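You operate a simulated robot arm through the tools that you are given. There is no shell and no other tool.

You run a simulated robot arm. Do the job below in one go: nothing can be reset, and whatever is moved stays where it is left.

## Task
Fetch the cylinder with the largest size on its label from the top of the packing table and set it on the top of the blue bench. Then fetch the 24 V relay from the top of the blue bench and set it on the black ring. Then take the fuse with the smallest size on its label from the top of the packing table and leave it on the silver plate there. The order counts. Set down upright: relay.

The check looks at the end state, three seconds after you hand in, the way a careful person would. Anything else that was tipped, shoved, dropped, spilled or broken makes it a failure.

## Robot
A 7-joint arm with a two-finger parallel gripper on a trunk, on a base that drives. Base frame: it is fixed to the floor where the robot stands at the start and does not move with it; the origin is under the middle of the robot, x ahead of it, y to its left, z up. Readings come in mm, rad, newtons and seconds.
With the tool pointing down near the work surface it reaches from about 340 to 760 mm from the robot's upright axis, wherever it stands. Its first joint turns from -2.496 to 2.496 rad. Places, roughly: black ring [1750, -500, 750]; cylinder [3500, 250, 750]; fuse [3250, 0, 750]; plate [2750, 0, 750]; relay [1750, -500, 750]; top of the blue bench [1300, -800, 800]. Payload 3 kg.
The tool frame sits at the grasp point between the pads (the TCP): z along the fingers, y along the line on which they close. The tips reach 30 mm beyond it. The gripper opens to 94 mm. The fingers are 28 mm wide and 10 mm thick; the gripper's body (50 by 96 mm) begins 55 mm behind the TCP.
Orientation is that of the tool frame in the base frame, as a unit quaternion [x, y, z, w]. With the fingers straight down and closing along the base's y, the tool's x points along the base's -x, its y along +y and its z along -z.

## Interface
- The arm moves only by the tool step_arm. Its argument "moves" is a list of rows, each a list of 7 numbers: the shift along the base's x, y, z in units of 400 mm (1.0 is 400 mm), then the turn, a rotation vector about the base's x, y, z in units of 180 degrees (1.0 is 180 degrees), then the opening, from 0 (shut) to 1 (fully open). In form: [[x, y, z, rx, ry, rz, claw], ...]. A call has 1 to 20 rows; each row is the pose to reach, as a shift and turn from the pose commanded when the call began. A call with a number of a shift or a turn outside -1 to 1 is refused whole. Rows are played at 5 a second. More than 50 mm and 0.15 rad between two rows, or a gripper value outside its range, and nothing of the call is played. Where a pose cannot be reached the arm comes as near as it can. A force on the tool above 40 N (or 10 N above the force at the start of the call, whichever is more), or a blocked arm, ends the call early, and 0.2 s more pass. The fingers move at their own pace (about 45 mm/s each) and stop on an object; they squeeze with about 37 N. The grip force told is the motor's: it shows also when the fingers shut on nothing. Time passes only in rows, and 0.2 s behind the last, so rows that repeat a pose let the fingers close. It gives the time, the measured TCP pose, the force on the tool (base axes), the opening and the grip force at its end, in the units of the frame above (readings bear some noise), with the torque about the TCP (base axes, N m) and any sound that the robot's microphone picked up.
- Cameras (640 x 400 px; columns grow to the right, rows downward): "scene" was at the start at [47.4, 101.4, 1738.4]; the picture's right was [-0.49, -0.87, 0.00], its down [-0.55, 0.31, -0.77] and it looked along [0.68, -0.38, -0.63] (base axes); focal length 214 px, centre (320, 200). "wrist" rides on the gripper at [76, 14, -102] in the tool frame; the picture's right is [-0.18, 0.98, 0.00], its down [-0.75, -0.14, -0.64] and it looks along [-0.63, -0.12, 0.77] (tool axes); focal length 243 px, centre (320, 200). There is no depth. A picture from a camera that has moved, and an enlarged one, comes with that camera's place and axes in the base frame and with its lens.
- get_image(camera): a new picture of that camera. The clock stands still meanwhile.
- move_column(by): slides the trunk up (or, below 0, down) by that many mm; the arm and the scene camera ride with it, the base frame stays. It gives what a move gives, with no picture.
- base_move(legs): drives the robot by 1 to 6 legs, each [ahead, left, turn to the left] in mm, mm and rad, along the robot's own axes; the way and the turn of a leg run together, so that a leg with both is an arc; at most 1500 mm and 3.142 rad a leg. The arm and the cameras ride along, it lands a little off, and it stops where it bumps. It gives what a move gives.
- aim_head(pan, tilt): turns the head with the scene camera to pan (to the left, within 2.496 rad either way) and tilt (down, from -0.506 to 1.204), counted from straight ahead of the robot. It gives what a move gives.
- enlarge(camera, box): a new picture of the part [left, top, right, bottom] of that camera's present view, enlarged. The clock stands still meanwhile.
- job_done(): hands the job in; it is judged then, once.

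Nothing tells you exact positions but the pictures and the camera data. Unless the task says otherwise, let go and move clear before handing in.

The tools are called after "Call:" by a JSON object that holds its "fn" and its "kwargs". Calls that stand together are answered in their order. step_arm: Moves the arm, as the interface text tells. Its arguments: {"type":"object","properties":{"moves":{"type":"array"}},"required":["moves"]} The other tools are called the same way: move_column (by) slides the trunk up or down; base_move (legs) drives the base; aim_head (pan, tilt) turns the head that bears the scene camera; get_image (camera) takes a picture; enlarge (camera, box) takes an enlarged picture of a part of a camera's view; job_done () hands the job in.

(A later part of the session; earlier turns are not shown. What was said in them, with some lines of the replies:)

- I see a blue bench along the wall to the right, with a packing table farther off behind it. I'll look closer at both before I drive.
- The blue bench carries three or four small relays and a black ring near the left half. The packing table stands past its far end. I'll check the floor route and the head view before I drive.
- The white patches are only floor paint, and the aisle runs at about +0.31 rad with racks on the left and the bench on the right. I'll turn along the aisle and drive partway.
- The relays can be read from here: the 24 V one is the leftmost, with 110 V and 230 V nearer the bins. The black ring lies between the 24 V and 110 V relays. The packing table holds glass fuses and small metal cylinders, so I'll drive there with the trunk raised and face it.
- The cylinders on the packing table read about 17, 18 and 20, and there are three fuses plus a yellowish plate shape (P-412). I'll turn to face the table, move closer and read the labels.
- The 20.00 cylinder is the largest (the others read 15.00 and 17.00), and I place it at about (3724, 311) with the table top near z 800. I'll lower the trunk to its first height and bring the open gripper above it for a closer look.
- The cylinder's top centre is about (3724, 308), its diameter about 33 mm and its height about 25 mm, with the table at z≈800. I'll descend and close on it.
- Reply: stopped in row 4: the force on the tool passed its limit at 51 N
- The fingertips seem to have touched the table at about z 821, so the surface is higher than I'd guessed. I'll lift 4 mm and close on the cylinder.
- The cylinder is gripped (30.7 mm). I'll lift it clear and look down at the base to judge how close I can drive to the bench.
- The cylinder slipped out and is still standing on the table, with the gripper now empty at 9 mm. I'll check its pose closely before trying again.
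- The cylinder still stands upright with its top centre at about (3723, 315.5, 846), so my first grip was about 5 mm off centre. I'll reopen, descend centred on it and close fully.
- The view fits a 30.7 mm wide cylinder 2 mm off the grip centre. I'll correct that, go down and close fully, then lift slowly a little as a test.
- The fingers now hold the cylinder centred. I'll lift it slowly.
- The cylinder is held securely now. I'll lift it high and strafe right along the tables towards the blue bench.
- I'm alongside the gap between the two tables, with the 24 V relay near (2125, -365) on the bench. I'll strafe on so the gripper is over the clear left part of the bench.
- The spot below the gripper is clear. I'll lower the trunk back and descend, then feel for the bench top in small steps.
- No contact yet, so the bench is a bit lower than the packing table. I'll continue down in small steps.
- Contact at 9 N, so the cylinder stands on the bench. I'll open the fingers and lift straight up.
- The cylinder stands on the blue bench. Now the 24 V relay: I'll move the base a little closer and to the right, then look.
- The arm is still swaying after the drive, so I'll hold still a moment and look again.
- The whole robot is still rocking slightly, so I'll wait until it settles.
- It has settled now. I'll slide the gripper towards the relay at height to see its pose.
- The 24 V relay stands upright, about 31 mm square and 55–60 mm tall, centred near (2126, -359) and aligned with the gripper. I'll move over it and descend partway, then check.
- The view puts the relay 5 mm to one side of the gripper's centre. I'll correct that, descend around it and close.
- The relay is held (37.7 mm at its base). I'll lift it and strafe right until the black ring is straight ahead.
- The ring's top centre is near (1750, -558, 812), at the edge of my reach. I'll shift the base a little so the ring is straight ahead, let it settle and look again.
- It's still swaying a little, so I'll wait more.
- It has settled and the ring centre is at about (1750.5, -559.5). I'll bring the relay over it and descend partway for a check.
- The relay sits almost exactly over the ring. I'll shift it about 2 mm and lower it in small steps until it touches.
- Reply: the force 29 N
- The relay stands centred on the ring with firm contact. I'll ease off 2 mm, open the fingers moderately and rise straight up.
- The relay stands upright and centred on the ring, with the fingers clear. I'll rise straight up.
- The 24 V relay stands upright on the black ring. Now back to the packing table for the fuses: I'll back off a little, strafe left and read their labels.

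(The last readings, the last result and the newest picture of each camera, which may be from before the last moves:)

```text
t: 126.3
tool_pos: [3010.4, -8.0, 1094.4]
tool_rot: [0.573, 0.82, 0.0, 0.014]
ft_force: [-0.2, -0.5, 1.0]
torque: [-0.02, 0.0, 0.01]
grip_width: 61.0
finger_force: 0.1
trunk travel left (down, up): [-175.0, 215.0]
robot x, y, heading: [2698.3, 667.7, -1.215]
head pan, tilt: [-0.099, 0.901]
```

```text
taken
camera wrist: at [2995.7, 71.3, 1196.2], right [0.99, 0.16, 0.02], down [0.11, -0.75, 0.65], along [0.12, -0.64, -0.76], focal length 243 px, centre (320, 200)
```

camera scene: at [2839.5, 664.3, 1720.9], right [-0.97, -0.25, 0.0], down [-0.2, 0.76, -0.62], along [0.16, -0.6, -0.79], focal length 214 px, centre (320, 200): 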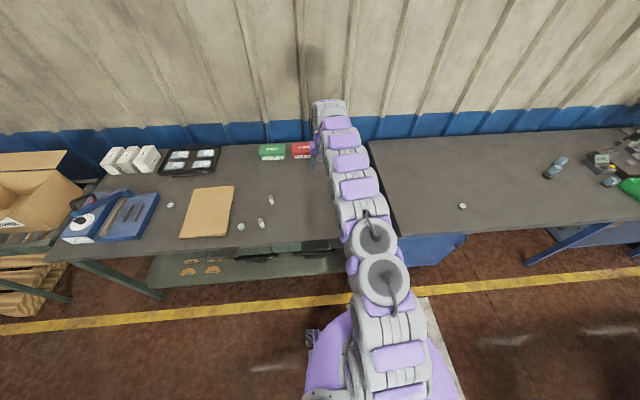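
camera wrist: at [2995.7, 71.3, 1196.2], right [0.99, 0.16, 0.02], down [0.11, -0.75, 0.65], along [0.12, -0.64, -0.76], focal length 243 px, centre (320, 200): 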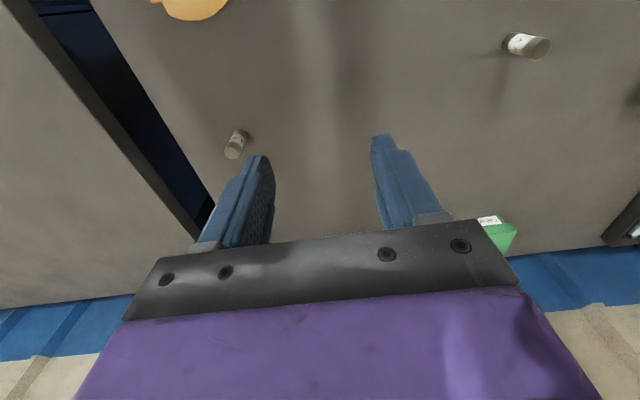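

Call:
{"fn": "enlarge", "kwargs": {"camera": "wrist", "box": [210, 120, 270, 170]}}

Call:
{"fn": "enlarge", "kwargs": {"camera": "wrist", "box": [490, 20, 560, 75]}}

Call:
{"fn": "enlarge", "kwargs": {"camera": "scene", "box": [225, 180, 295, 240]}}

Call:
{"fn": "enlarge", "kwargs": {"camera": "scene", "box": [440, 140, 580, 220]}}

Call:
{"fn": "enlarge", "kwargs": {"camera": "wrist", "box": [100, 0, 300, 100]}}

```text
8.00 times, centred on (240, 145) of wrist
camera zoom: at [2995.7, 71.3, 1196.2], right [0.99, 0.16, 0.02], down [0.11, -0.75, 0.65], along [0.12, -0.64, -0.76], focal length 1941 px, centre (960, 640)
```

zoom: 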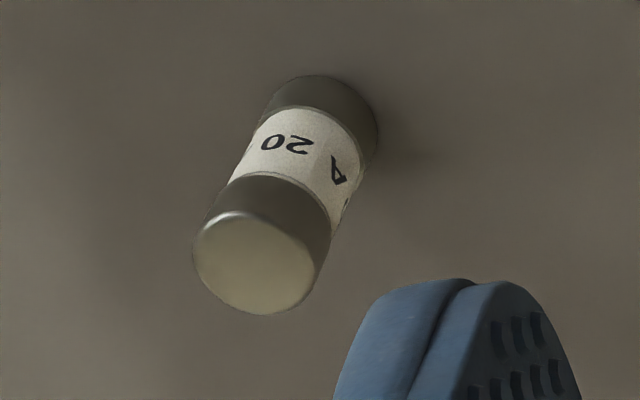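

```text
7.27 times, centred on (525, 48) of wrist
camera zoom: at [2995.7, 71.3, 1196.2], right [0.99, 0.16, 0.02], down [0.11, -0.75, 0.65], along [0.12, -0.64, -0.76], focal length 1764 px, centre (-1171, 1309)
```

zoom: 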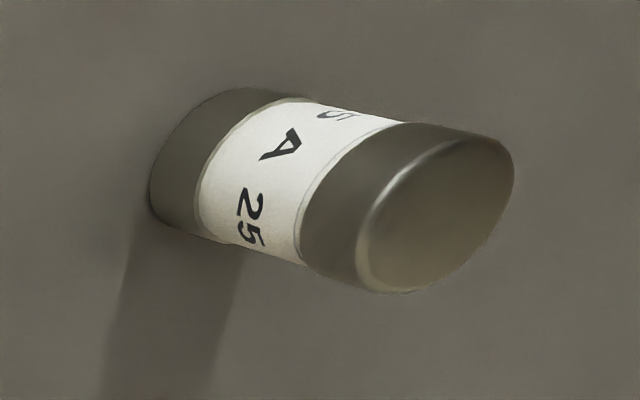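

```text
6.67 times, centred on (260, 210) of scene
camera zoom: at [2839.5, 664.3, 1720.9], right [-0.97, -0.25, 0.0], down [-0.2, 0.76, -0.62], along [0.16, -0.6, -0.79], focal length 1430 px, centre (720, 133)
```

zoom: 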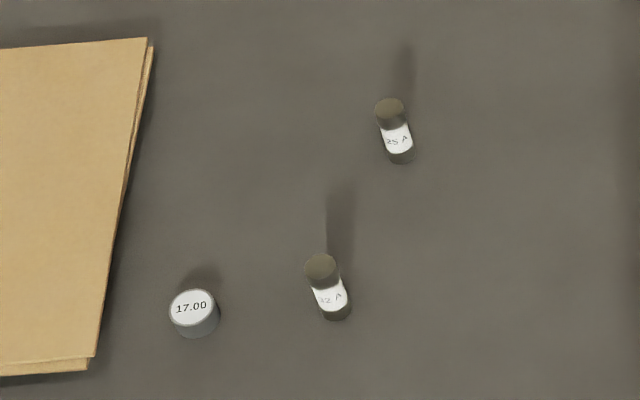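

```text
4.57 times, centred on (510, 180) of scene
camera zoom: at [2839.5, 664.3, 1720.9], right [-0.97, -0.25, 0.0], down [-0.2, 0.76, -0.62], along [0.16, -0.6, -0.79], focal length 980 px, centre (-549, 291)
```

zoom: 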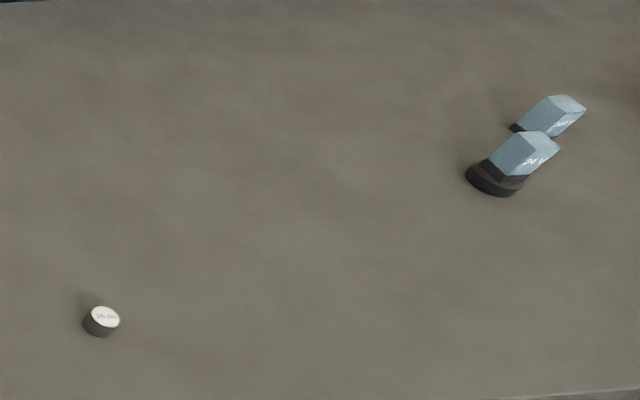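

```text
3.20 times, centred on (200, 50) of wrist
camera zoom: at [2995.7, 71.3, 1196.2], right [0.99, 0.16, 0.02], down [0.11, -0.75, 0.65], along [0.12, -0.64, -0.76], focal length 776 px, centre (704, 680)
```

zoom: 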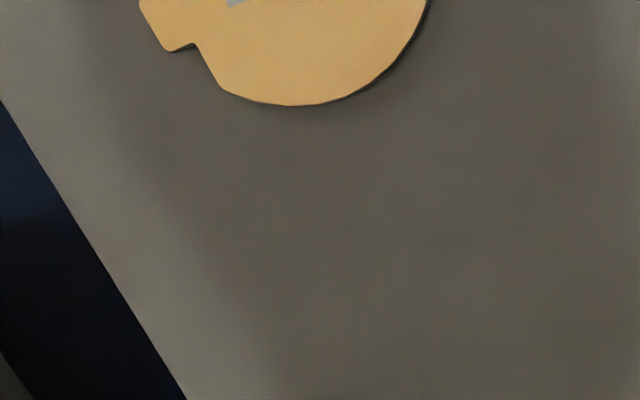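

The fuses read 20 A, 25 A and 32 A, so the 20 A one at the right (about 2889, -158) is the smallest. The P-412 plate lies near (2850, 48). I'll move in closer, settle and look at both.

Call:
{"fn": "base_move", "kwargs": {"legs": [[90, -60, 0]]}}

Call:
{"fn": "aim_head", "kwargs": {"pan": 0.35, "tilt": 0.9}}

Call:
{"fn": "step_arm", "kwargs": {"moves": [[0, 0, 0, 0, 0, 0, 0.65], [0, 0, 0, 0, 0, 0, 0.65], [0, 0, 0, 0, 0, 0, 0.65], [0, 0, 0, 0, 0, 0, 0.65], [0, 0, 0, 0, 0, 0, 0.65], [0, 0, 0, 0, 0, 0, 0.65], [0, 0, 0, 0, 0, 0, 0.65], [0, 0, 0, 0, 0, 0, 0.65], [0, 0, 0, 0, 0, 0, 0.65], [0, 0, 0, 0, 0, 0, 0.65], [0, 0, 0, 0, 0, 0, 0.65], [0, 0, 0, 0, 0, 0, 0.65], [0, 0, 0, 0, 0, 0, 0.65], [0, 0, 0, 0, 0, 0, 0.65], [0, 0, 0, 0, 0, 0, 0.65], [0, 0, 0, 0, 0, 0, 0.65], [0, 0, 0, 0, 0, 0, 0.65], [0, 0, 0, 0, 0, 0, 0.65], [0, 0, 0, 0, 0, 0, 0.65], [0, 0, 0, 0, 0, 0, 0.65]]}}

Call:
{"fn": "get_image", "kwargs": {"camera": "scene"}}

Call:
{"fn": "get_image", "kwargs": {"camera": "wrist"}}

```text
t: 127.5
tool_pos: [3007.1, -105.3, 1090.3]
tool_rot: [0.572, 0.821, -0.005, 0.007]
ft_force: [1.9, 0.6, -1.5]
torque: [-0.05, 0.08, 0.0]
grip_width: 61.3
finger_force: 0.0
trunk travel left (down, up): [-175.0, 215.0]
robot x, y, heading: [2673.5, 561.0, -1.217]
head pan, tilt: [-0.099, 0.901]
```

```text
t: 128.4
tool_pos: [2993.0, -107.5, 1094.3]
tool_rot: [0.572, 0.82, -0.001, 0.014]
ft_force: [0.4, -0.3, 0.5]
torque: [-0.01, 0.01, -0.02]
grip_width: 61.2
finger_force: 0.1
trunk travel left (down, up): [-175.0, 215.0]
robot x, y, heading: [2676.3, 563.1, -1.216]
head pan, tilt: [0.351, 0.901]
```

```text
t: 132.6
tool_pos: [2990.3, -108.6, 1094.7]
tool_rot: [0.572, 0.82, 0.001, 0.013]
ft_force: [-0.1, -0.5, -0.3]
torque: [0.02, -0.02, -0.01]
grip_width: 61.1
finger_force: 0.1
trunk travel left (down, up): [-175.0, 215.0]
robot x, y, heading: [2679.1, 563.2, -1.213]
head pan, tilt: [0.351, 0.901]
```

```text
taken
camera scene: at [2849.8, 576.2, 1720.9], right [-0.76, -0.65, 0.0], down [-0.51, 0.6, -0.62], along [0.4, -0.47, -0.79], focal length 214 px, centre (320, 200)
```

scene: 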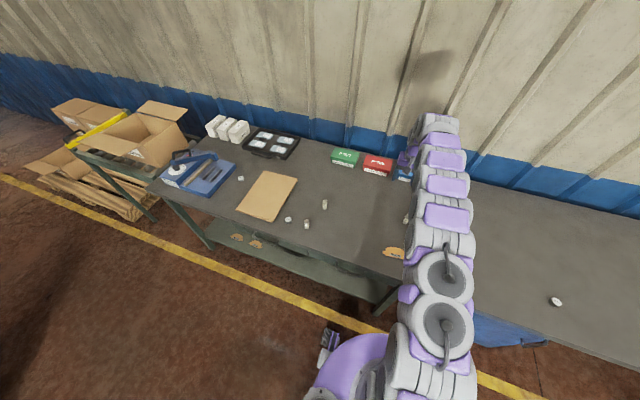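

```text
taken
camera wrist: at [2974.3, -30.3, 1197.2], right [0.99, 0.17, 0.02], down [0.11, -0.75, 0.66], along [0.13, -0.64, -0.75], focal length 243 px, centre (320, 200)
```

wrist: 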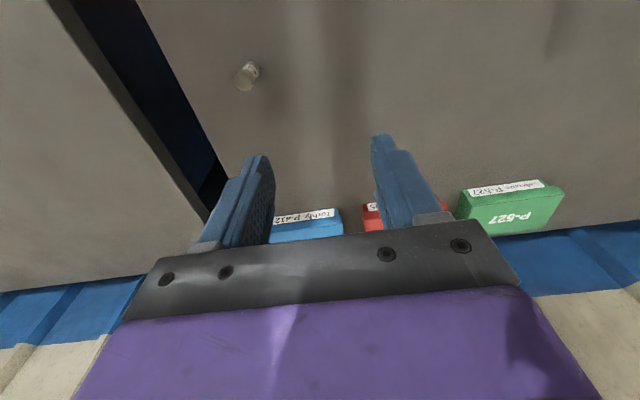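

I'll move the gripper back over the plate region at height to inspect the plate and fuse.

Call:
{"fn": "step_arm", "kwargs": {"moves": [[-0.05, 0.07, 0, 0, 0, 0, 0.65], [-0.1, 0.14, 0, 0, 0, 0, 0.65], [-0.15, 0.21, 0, 0, 0, 0, 0.65], [-0.2, 0.28, 0, 0, 0, 0, 0.65], [-0.25, 0.35, 0, 0, 0, 0, 0.65], [-0.3, 0.42, 0, 0, 0, 0, 0.65], [-0.35, 0.49, 0, 0, 0, 0, 0.65], [-0.38, 0.53, 0, 0, 0, 0, 0.65], [-0.38, 0.53, 0, 0, 0, 0, 0.65], [-0.38, 0.53, 0, 0, 0, 0, 0.65]]}}

Call:
{"fn": "get_image", "kwargs": {"camera": "wrist"}}

Call:
{"fn": "get_image", "kwargs": {"camera": "scene"}}

```text
t: 134.8
tool_pos: [2838.0, 102.8, 1094.4]
tool_rot: [0.572, 0.82, 0.001, 0.014]
ft_force: [0.4, -0.5, 0.3]
torque: [-0.02, 0.01, 0.0]
grip_width: 61.3
finger_force: 0.2
trunk travel left (down, up): [-175.0, 215.0]
robot x, y, heading: [2676.9, 562.4, -1.222]
head pan, tilt: [0.351, 0.901]
```

```text
taken
camera wrist: at [2822.1, 180.4, 1197.1], right [0.99, 0.17, 0.02], down [0.11, -0.75, 0.66], along [0.13, -0.64, -0.75], focal length 243 px, centre (320, 200)
```

wrist: 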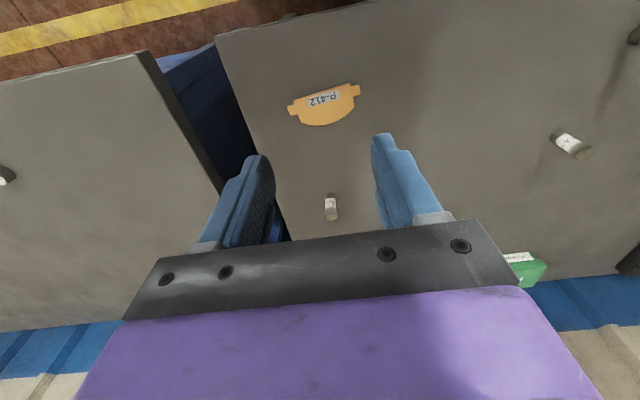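

```text
taken
camera scene: at [2848.1, 578.1, 1721.0], right [-0.76, -0.65, 0.0], down [-0.51, 0.6, -0.62], along [0.4, -0.47, -0.79], focal length 214 px, centre (320, 200)
```

scene: 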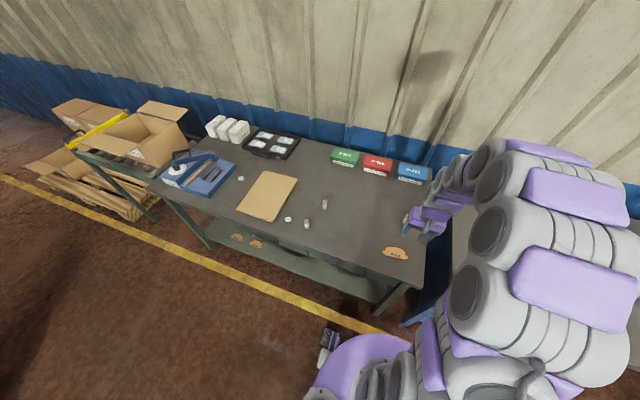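

Call:
{"fn": "enlarge", "kwargs": {"camera": "wrist", "box": [270, 70, 380, 140]}}

Call:
{"fn": "enlarge", "kwargs": {"camera": "wrist", "box": [290, 170, 370, 240]}}

Call:
{"fn": "enlarge", "kwargs": {"camera": "scene", "box": [360, 190, 460, 270]}}

Call:
{"fn": "enlarge", "kwargs": {"camera": "scene", "box": [190, 100, 320, 180]}}

```text
5.71 times, centred on (325, 105) of wrist
camera zoom: at [2822.1, 180.4, 1197.1], right [0.99, 0.17, 0.02], down [0.11, -0.75, 0.66], along [0.13, -0.64, -0.75], focal length 1386 px, centre (291, 743)
```

zoom: 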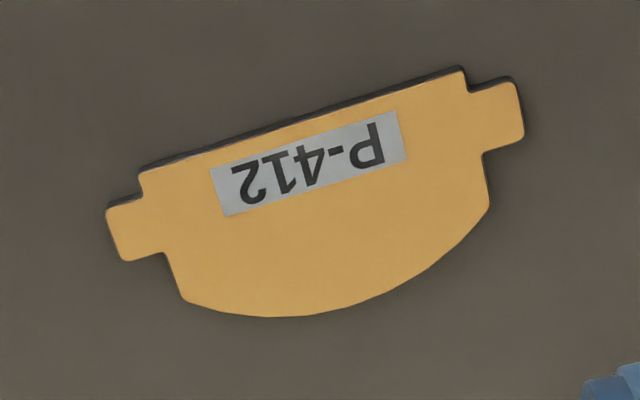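

```text
5.71 times, centred on (330, 205) of wrist
camera zoom: at [2822.1, 180.4, 1197.1], right [0.99, 0.17, 0.02], down [0.11, -0.75, 0.66], along [0.13, -0.64, -0.75], focal length 1386 px, centre (263, 171)
```

zoom: 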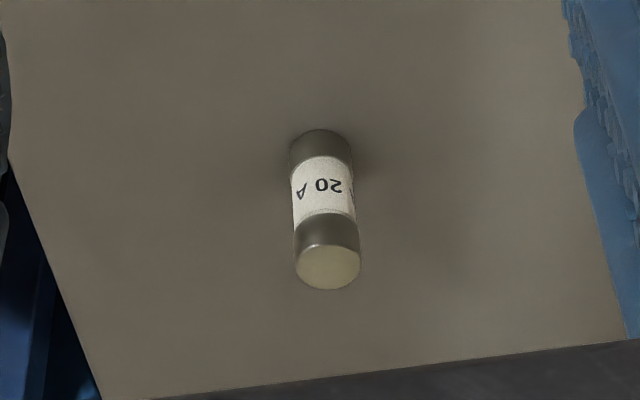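

```text
5.00 times, centred on (410, 230) of scene
camera zoom: at [2848.1, 578.1, 1721.0], right [-0.76, -0.65, 0.0], down [-0.51, 0.6, -0.62], along [0.4, -0.47, -0.79], focal length 1072 px, centre (-130, 50)
```

zoom: 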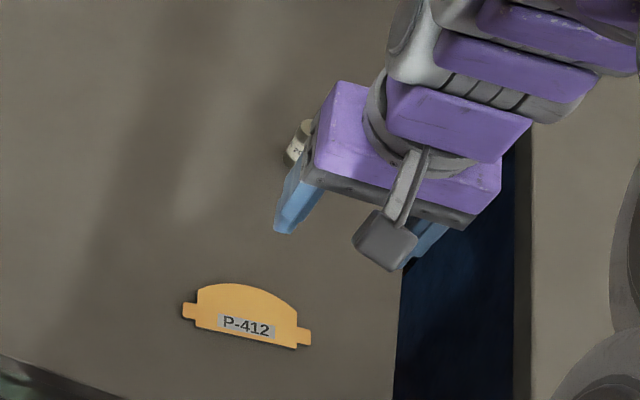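

```text
4.92 times, centred on (255, 140) of scene
camera zoom: at [2848.1, 578.1, 1721.0], right [-0.76, -0.65, 0.0], down [-0.51, 0.6, -0.62], along [0.4, -0.47, -0.79], focal length 1056 px, centre (640, 495)
```

zoom: 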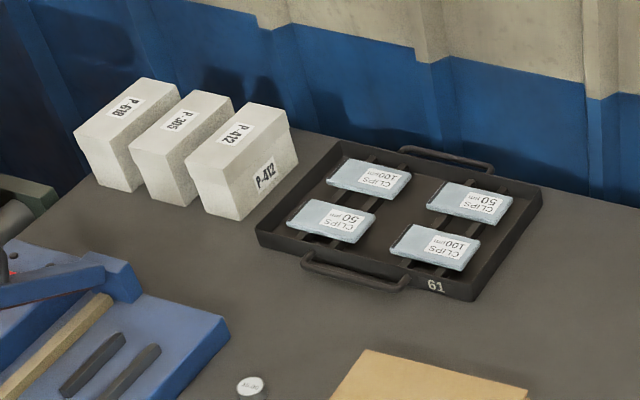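

The P-412 plate is the only plate there, so it must be the target, and the fuse behind it reads 20 A at about (2906, -127). I'll move above the fuse and check alignment.

Call:
{"fn": "step_arm", "kwargs": {"moves": [[0.025, -0.085, 0, 0, 0, 0, 0.8], [0.05, -0.17, 0, 0, 0, 0, 0.8], [0.075, -0.255, 0, 0, 0, 0, 0.8], [0.1, -0.34, 0, 0, 0, 0, 0.8], [0.125, -0.425, 0, 0, 0, 0, 0.8], [0.15, -0.51, 0, 0, 0, 0, 0.8], [0.17, -0.575, -0.04, 0, 0, 0, 0.8], [0.17, -0.575, -0.12, 0, 0, 0, 0.8], [0.17, -0.575, -0.2, 0, 0, 0, 0.8], [0.17, -0.575, -0.28, 0, 0, 0, 0.8], [0.17, -0.575, -0.3, 0, 0, 0, 0.8], [0.17, -0.575, -0.3, 0, 0, 0, 0.8], [0.17, -0.575, -0.3, 0, 0, 0, 0.8]]}}

Call:
{"fn": "get_image", "kwargs": {"camera": "wrist"}}

Call:
{"fn": "enlarge", "kwargs": {"camera": "wrist", "box": [200, 60, 440, 220]}}

```text
t: 137.6
tool_pos: [2905.9, -127.1, 976.2]
tool_rot: [0.572, 0.82, 0.001, 0.012]
ft_force: [1.0, -0.4, 1.2]
torque: [0.01, 0.03, 0.0]
grip_width: 75.0
finger_force: 0.1
trunk travel left (down, up): [-175.0, 215.0]
robot x, y, heading: [2682.5, 562.0, -1.214]
head pan, tilt: [0.351, 0.901]
```

```text
taken
camera wrist: at [2890.7, -48.9, 1078.3], right [0.99, 0.17, 0.02], down [0.11, -0.75, 0.66], along [0.13, -0.64, -0.75], focal length 243 px, centre (320, 200)
```

wrist: 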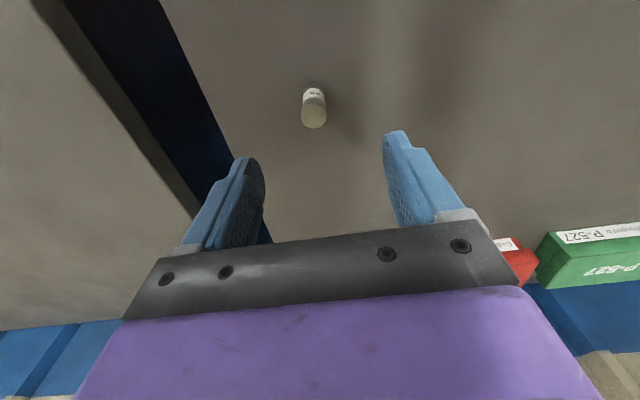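

```text
2.50 times, centred on (320, 140) of wrist
camera zoom: at [2890.7, -48.9, 1078.3], right [0.99, 0.17, 0.02], down [0.11, -0.75, 0.66], along [0.13, -0.64, -0.75], focal length 606 px, centre (320, 350)
```

zoom: 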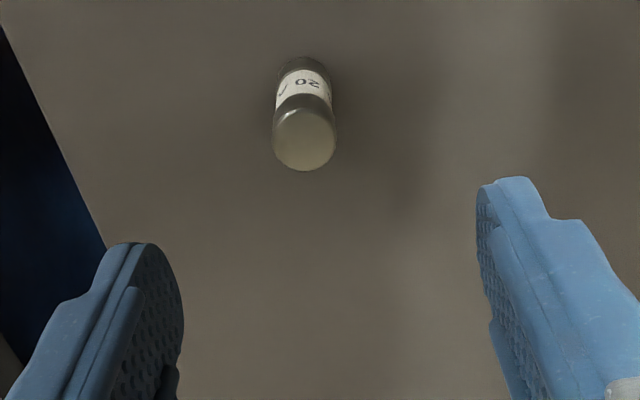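

The fuse axis is about 3 mm off the gripper's centre. I'll correct, descend and close on it.

Call:
{"fn": "step_arm", "kwargs": {"moves": [[-0.008, -0.001, -0.05, 0, 0, 0, 0.8], [-0.008, -0.001, -0.14, 0, 0, 0, 0.8], [-0.008, -0.001, -0.22, 0, 0, 0, 0.8], [-0.008, -0.001, -0.28, 0, 0, 0, 0.8], [-0.008, -0.001, -0.293, 0, 0, 0, 0.8], [-0.008, -0.001, -0.293, 0, 0, 0, 0.8], [-0.008, -0.001, -0.293, 0, 0, 0, 0.8]]}}

Call:
{"fn": "enlarge", "kwargs": {"camera": "wrist", "box": [200, 80, 440, 240]}}

```text
t: 139.2
tool_pos: [2901.6, -126.2, 858.0]
tool_rot: [0.572, 0.82, 0.001, 0.015]
ft_force: [0.3, -0.4, -0.7]
torque: [0.0, -0.01, 0.04]
grip_width: 75.1
finger_force: 0.0
trunk travel left (down, up): [-175.0, 215.0]
robot x, y, heading: [2677.3, 563.8, -1.213]
head pan, tilt: [0.351, 0.901]
```

```text
2.50 times, centred on (320, 160) of wrist
camera zoom: at [2886.7, -48.1, 959.0], right [0.99, 0.17, 0.02], down [0.11, -0.75, 0.66], along [0.13, -0.64, -0.75], focal length 606 px, centre (320, 300)
```

zoom: 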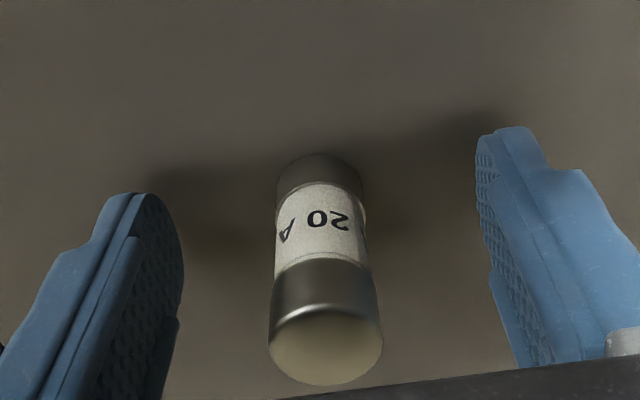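

Call:
{"fn": "step_arm", "kwargs": {"moves": [[0, 0, 0, 0, 0, 0, 0.5], [0, 0, 0, 0, 0, 0, 0.3], [0, 0, 0, 0, 0, 0, 0], [0, 0, 0, 0, 0, 0, 0], [0, 0, 0, 0, 0, 0, 0], [0, 0, 0, 0, 0, 0, 0], [0, 0, 0, 0, 0, 0, 0], [0, 0, 0.005, 0, 0, 0, 0], [0, 0, 0.015, 0, 0, 0, 0], [0, 0, 0.03, 0, 0, 0, 0], [0, 0, 0.05, 0, 0, 0, 0], [0, 0, 0.05, 0, 0, 0, 0]]}}

Call:
{"fn": "enlarge", "kwargs": {"camera": "wrist", "box": [200, 80, 440, 240]}}

```text
t: 141.8
tool_pos: [2901.4, -127.3, 877.3]
tool_rot: [0.572, 0.82, 0.001, 0.013]
ft_force: [-0.2, -0.7, -0.1]
torque: [-0.02, 0.01, 0.0]
grip_width: 21.0
finger_force: 37.0
trunk travel left (down, up): [-175.0, 215.0]
robot x, y, heading: [2677.6, 563.8, -1.219]
head pan, tilt: [0.351, 0.901]
```

```text
2.50 times, centred on (320, 160) of wrist
camera zoom: at [2886.6, -49.0, 979.8], right [0.99, 0.17, 0.02], down [0.11, -0.75, 0.66], along [0.13, -0.64, -0.76], focal length 606 px, centre (320, 300)
```

zoom: 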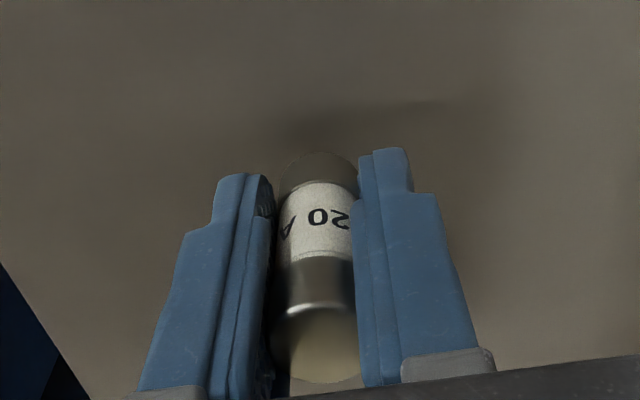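

The 20 A fuse is held. I'll lift it and carry it over the P-412 plate.

Call:
{"fn": "step_arm", "kwargs": {"moves": [[0, 0, 0.08, 0, 0, 0, 0], [0, 0, 0.16, 0, 0, 0, 0], [0, 0, 0.22, 0, 0, 0, 0], [-0.02, 0.09, 0.22, 0, 0, 0, 0], [-0.04, 0.18, 0.22, 0, 0, 0, 0], [-0.06, 0.27, 0.22, 0, 0, 0, 0], [-0.08, 0.36, 0.22, 0, 0, 0, 0], [-0.1, 0.455, 0.22, 0, 0, 0, 0], [-0.1, 0.455, 0.22, 0, 0, 0, 0], [-0.1, 0.455, 0.22, 0, 0, 0, 0], [-0.1, 0.455, 0.22, 0, 0, 0, 0]]}}

Call:
{"fn": "get_image", "kwargs": {"camera": "wrist"}}

Call:
{"fn": "enlarge", "kwargs": {"camera": "wrist", "box": [220, 60, 420, 180]}}

Call:
{"fn": "enlarge", "kwargs": {"camera": "scene", "box": [360, 190, 460, 270]}}

```text
t: 144.2
tool_pos: [2864.1, 55.0, 965.3]
tool_rot: [0.572, 0.82, 0.001, 0.014]
ft_force: [0.4, 0.1, -0.4]
torque: [0.01, 0.02, -0.02]
grip_width: 20.3
finger_force: 37.5
trunk travel left (down, up): [-175.0, 215.0]
robot x, y, heading: [2681.2, 564.4, -1.219]
head pan, tilt: [0.351, 0.901]
```

```text
taken
camera wrist: at [2849.5, 133.5, 1066.8], right [0.99, 0.17, 0.02], down [0.11, -0.75, 0.66], along [0.13, -0.64, -0.75], focal length 243 px, centre (320, 200)
```

wrist: 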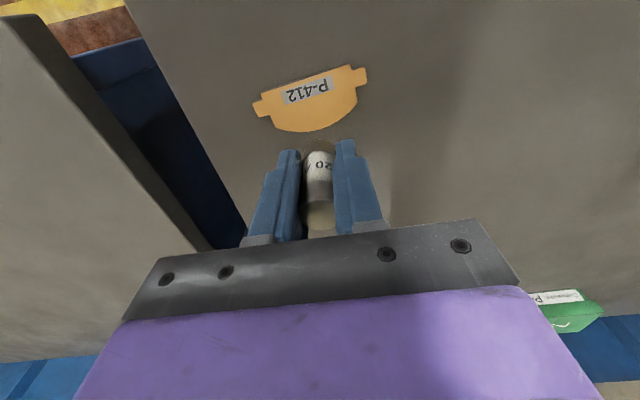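

```text
3.20 times, centred on (320, 120) of wrist
camera zoom: at [2849.5, 133.5, 1066.8], right [0.99, 0.17, 0.02], down [0.11, -0.75, 0.66], along [0.13, -0.64, -0.75], focal length 776 px, centre (320, 456)
```

zoom: 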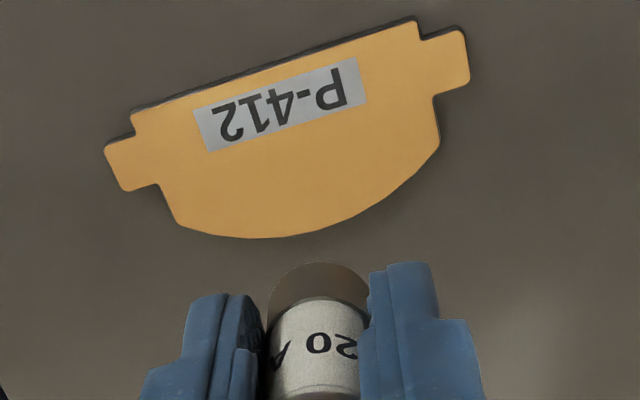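

```text
5.00 times, centred on (410, 230) of scene
camera zoom: at [2848.8, 577.0, 1720.9], right [-0.76, -0.65, 0.0], down [-0.51, 0.6, -0.62], along [0.4, -0.47, -0.79], focal length 1072 px, centre (-130, 50)
```

zoom: 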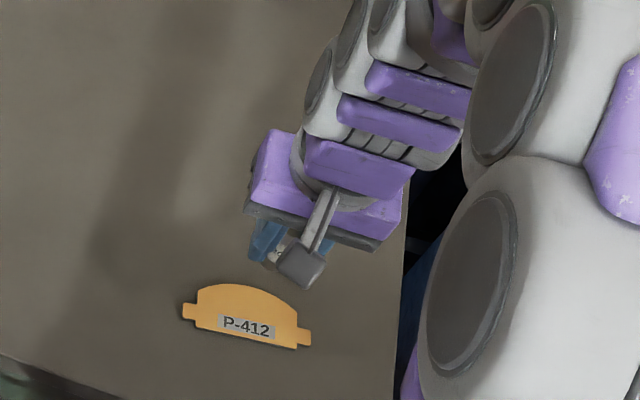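

The plate's centre is about (2859, 52). I'll adjust and go down partway.

Call:
{"fn": "step_arm", "kwargs": {"moves": [[-0.012, -0.008, -0.04, 0, 0, 0, 0], [-0.014, -0.008, -0.11, 0, 0, 0, 0], [-0.014, -0.008, -0.17, 0, 0, 0, 0], [-0.014, -0.008, -0.19, 0, 0, 0, 0], [-0.014, -0.008, -0.19, 0, 0, 0, 0], [-0.014, -0.008, -0.19, 0, 0, 0, 0]]}}

Call:
{"fn": "enlarge", "kwargs": {"camera": "wrist", "box": [200, 60, 440, 220]}}

Call:
{"fn": "enlarge", "kwargs": {"camera": "scene", "box": [360, 190, 460, 270]}}

```text
t: 145.6
tool_pos: [2856.8, 51.1, 890.0]
tool_rot: [0.572, 0.82, 0.001, 0.013]
ft_force: [0.5, -0.2, -0.9]
torque: [0.06, 0.01, 0.02]
grip_width: 20.4
finger_force: 36.8
trunk travel left (down, up): [-175.0, 215.0]
robot x, y, heading: [2673.0, 559.7, -1.214]
head pan, tilt: [0.351, 0.901]
```

```text
2.50 times, centred on (320, 140) of wrist
camera zoom: at [2842.2, 129.8, 991.6], right [0.99, 0.17, 0.02], down [0.11, -0.75, 0.66], along [0.13, -0.64, -0.75], focal length 606 px, centre (320, 350)
```

zoom: 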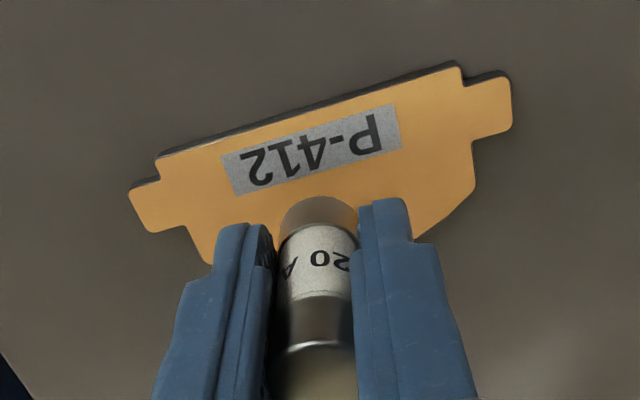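

```text
5.00 times, centred on (410, 230) of scene
camera zoom: at [2848.6, 576.7, 1721.0], right [-0.76, -0.65, 0.0], down [-0.51, 0.6, -0.62], along [0.4, -0.47, -0.79], focal length 1072 px, centre (-130, 50)
```

zoom: 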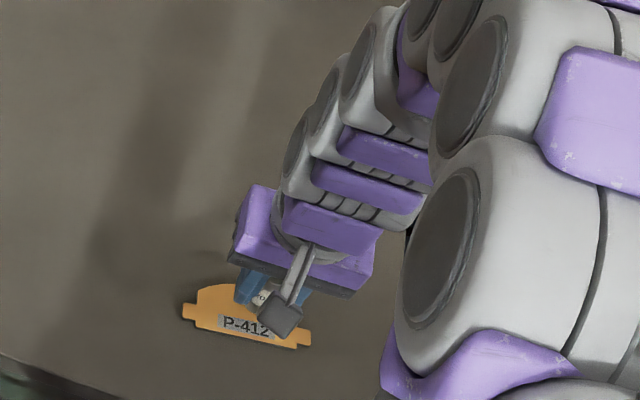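

The fuse is centred over the plate. I'll lower it in small steps until it touches.

Call:
{"fn": "step_arm", "kwargs": {"moves": [[0, 0, -0.02, 0, 0, 0, 0], [0, 0, -0.035, 0, 0, 0, 0], [0, 0, -0.045, 0, 0, 0, 0], [0, 0, -0.05, 0, 0, 0, 0], [0, 0, -0.05, 0, 0, 0, 0]]}}

Call:
{"fn": "step_arm", "kwargs": {"moves": [[0, 0, -0.004, 0, 0, 0, 0], [0, 0, -0.008, 0, 0, 0, 0], [0, 0, -0.008, 0, 0, 0, 0]]}}

```text
t: 146.8
tool_pos: [2854.2, 51.1, 868.9]
tool_rot: [0.572, 0.82, 0.001, 0.015]
ft_force: [-0.1, -0.2, -0.3]
torque: [0.01, 0.0, 0.02]
grip_width: 20.5
finger_force: 37.2
trunk travel left (down, up): [-175.0, 215.0]
robot x, y, heading: [2676.2, 564.4, -1.217]
head pan, tilt: [0.351, 0.901]
```

```text
t: 147.6
tool_pos: [2856.0, 52.4, 867.0]
tool_rot: [0.571, 0.821, 0.0, 0.014]
ft_force: [-0.1, 0.4, 0.6]
torque: [0.01, 0.01, -0.02]
grip_width: 20.9
finger_force: 37.3
trunk travel left (down, up): [-175.0, 215.0]
robot x, y, heading: [2676.9, 562.3, -1.215]
head pan, tilt: [0.351, 0.901]
```

Call:
{"fn": "step_arm", "kwargs": {"moves": [[0, 0, -0.004, 0, 0, 0, 0], [0, 0, -0.008, 0, 0, 0, 0], [0, 0, -0.008, 0, 0, 0, 0]]}}

Call:
{"fn": "enlarge", "kwargs": {"camera": "wrist", "box": [200, 60, 440, 220]}}

```text
t: 148.4
tool_pos: [2855.7, 52.3, 864.5]
tool_rot: [0.572, 0.82, -0.001, 0.016]
ft_force: [1.1, -1.2, 25.5]
torque: [-0.13, 0.09, 0.07]
grip_width: 20.8
finger_force: 37.2
trunk travel left (down, up): [-175.0, 215.0]
robot x, y, heading: [2682.1, 559.5, -1.218]
head pan, tilt: [0.351, 0.901]
```

```text
2.50 times, centred on (320, 140) of wrist
camera zoom: at [2840.9, 130.7, 966.7], right [0.99, 0.17, 0.02], down [0.11, -0.74, 0.66], along [0.13, -0.65, -0.75], focal length 606 px, centre (320, 350)
```

zoom: 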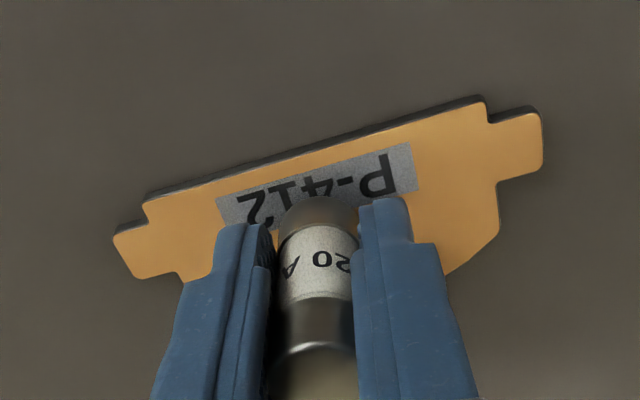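

Firm contact on the plate. I'll ease off slightly, open the fingers gradually and check.

Call:
{"fn": "step_arm", "kwargs": {"moves": [[0, 0, 0.003, 0, 0, 0, 0], [0, 0, 0.004, 0, 0, 0, 0.24], [0, 0, 0.004, 0, 0, 0, 0.28], [0, 0, 0.004, 0, 0, 0, 0.34], [0, 0, 0.004, 0, 0, 0, 0.45], [0, 0, 0.004, 0, 0, 0, 0.6], [0, 0, 0.004, 0, 0, 0, 0.6], [0, 0, 0.004, 0, 0, 0, 0.6]]}}

Call:
{"fn": "enlarge", "kwargs": {"camera": "wrist", "box": [200, 60, 440, 220]}}

```text
t: 150.2
tool_pos: [2856.8, 52.2, 864.6]
tool_rot: [0.572, 0.82, 0.001, 0.013]
ft_force: [0.4, -0.7, 0.0]
torque: [-0.03, 0.02, 0.02]
grip_width: 56.4
finger_force: 0.1
trunk travel left (down, up): [-175.0, 215.0]
robot x, y, heading: [2679.3, 561.0, -1.214]
head pan, tilt: [0.351, 0.901]
```

```text
2.50 times, centred on (320, 140) of wrist
camera zoom: at [2840.6, 130.9, 966.9], right [0.99, 0.17, 0.02], down [0.11, -0.75, 0.66], along [0.13, -0.64, -0.75], focal length 606 px, centre (320, 350)
```

zoom: 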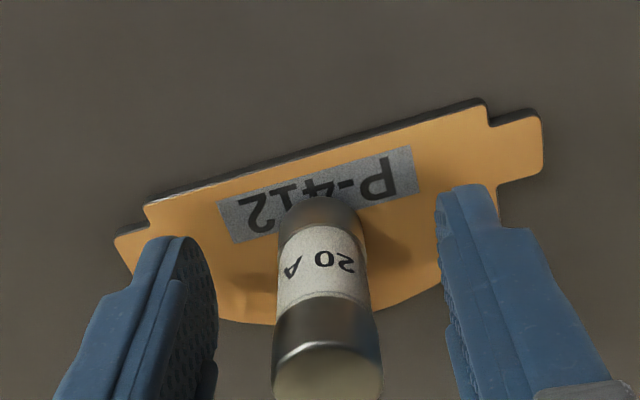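

The fuse stands upright on the plate with the fingers clear. I'll rise straight up and check everything.

Call:
{"fn": "step_arm", "kwargs": {"moves": [[0, 0, 0.03, 0, 0, 0, 0.6], [0, 0, 0.08, 0, 0, 0, 0.6], [0, 0, 0.14, 0, 0, 0, 0.6], [0, 0, 0.22, 0, 0, 0, 0.6], [0, 0, 0.3, 0, 0, 0, 0.6], [0, 0, 0.4, 0, 0, 0, 0.6], [0, 0, 0.5, 0, 0, 0, 0.6], [0, 0, 0.6, 0, 0, 0, 0.6], [0, 0, 0.6, 0, 0, 0, 0.6], [0, 0, 0.6, 0, 0, 0, 0.6]]}}

Call:
{"fn": "get_image", "kwargs": {"camera": "wrist"}}

Call:
{"fn": "get_image", "kwargs": {"camera": "scene"}}

```text
t: 152.4
tool_pos: [2855.8, 51.7, 1107.1]
tool_rot: [0.571, 0.821, 0.001, 0.014]
ft_force: [0.1, 0.2, -0.3]
torque: [0.01, -0.01, 0.03]
grip_width: 56.4
finger_force: 0.0
trunk travel left (down, up): [-175.0, 215.0]
robot x, y, heading: [2676.9, 562.1, -1.216]
head pan, tilt: [0.351, 0.901]
```

```text
taken
camera wrist: at [2840.2, 129.9, 1209.5], right [0.99, 0.17, 0.02], down [0.11, -0.75, 0.66], along [0.13, -0.64, -0.75], focal length 243 px, centre (320, 200)
```

wrist: 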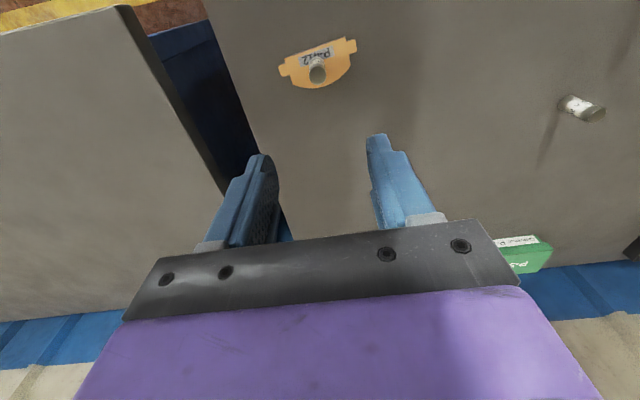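

```text
taken
camera scene: at [2848.3, 577.9, 1721.0], right [-0.76, -0.65, 0.0], down [-0.51, 0.6, -0.62], along [0.4, -0.47, -0.79], focal length 214 px, centre (320, 200)
```

scene: 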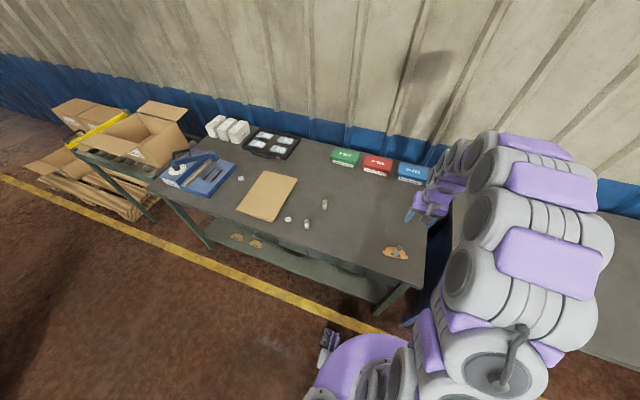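

All three objects look placed. I'll take one last look at the blue bench before handing in.

Call:
{"fn": "aim_head", "kwargs": {"pan": -0.6, "tilt": 0.6}}

Call:
{"fn": "get_image", "kwargs": {"camera": "scene"}}

Call:
{"fn": "enlarge", "kwargs": {"camera": "scene", "box": [320, 140, 540, 270]}}

```text
t: 153.7
tool_pos: [2855.0, 51.9, 1108.0]
tool_rot: [0.571, 0.821, 0.002, 0.014]
ft_force: [0.6, -0.2, -0.3]
torque: [-0.04, 0.01, -0.01]
grip_width: 56.3
finger_force: 0.1
trunk travel left (down, up): [-175.0, 215.0]
robot x, y, heading: [2674.2, 561.7, -1.211]
head pan, tilt: [-0.6, 0.6]
```

```text
taken
camera scene: at [2778.0, 549.0, 1745.8], right [-0.97, 0.24, 0.0], down [0.14, 0.55, -0.82], along [-0.2, -0.8, -0.57], focal length 214 px, centre (320, 200)
```

scene: 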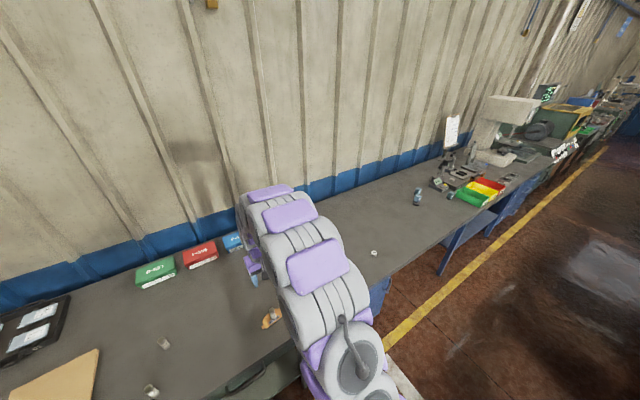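

```text
2.91 times, centred on (430, 205) of scene
camera zoom: at [2778.0, 549.0, 1745.8], right [-0.97, 0.24, 0.0], down [0.14, 0.55, -0.82], along [-0.2, -0.8, -0.57], focal length 624 px, centre (0, 186)
```

zoom: 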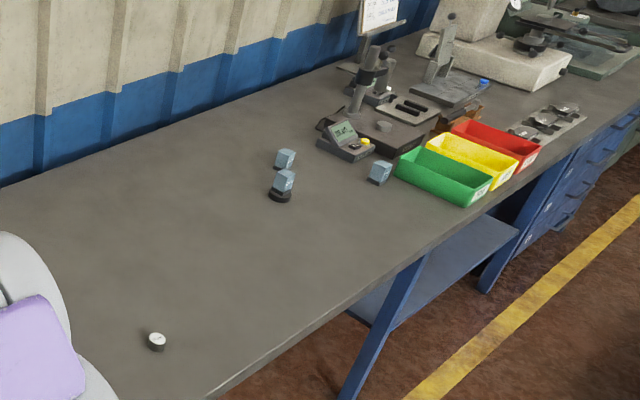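

The 20.00 cylinder stands on the blue bench, the 24 V relay stands upright on the black ring, and the 20 A fuse stands on the P-412 plate. Nothing else looks disturbed and the gripper is clear, so I'm handing in.

Call:
{"fn": "job_done", "kwargs": {}}

```text
The job is handed in.
```

I finished all three moves in order, and the job is handed in. In the last pictures everything was where it should be and nothing else looked disturbed.

- **Cylinder:** the 20.00 cylinder (the others read 15.00 and 17.00) stands on the clear left part of the blue bench. My first grip slipped, but the cylinder stayed standing on the packing table. The second grip held.
- **Relay:** the 24 V relay stands upright and centred on the black ring.
- **Fuse:** the 20 A fuse (the others are 25 A and 32 A) stands on the plate labelled P-412.

**Plate colour:** the P-412 plate looks gold-yellow in the pictures, not silver. I used it because it was the only plate I could find on the packing table and it matched the rough position you gave.
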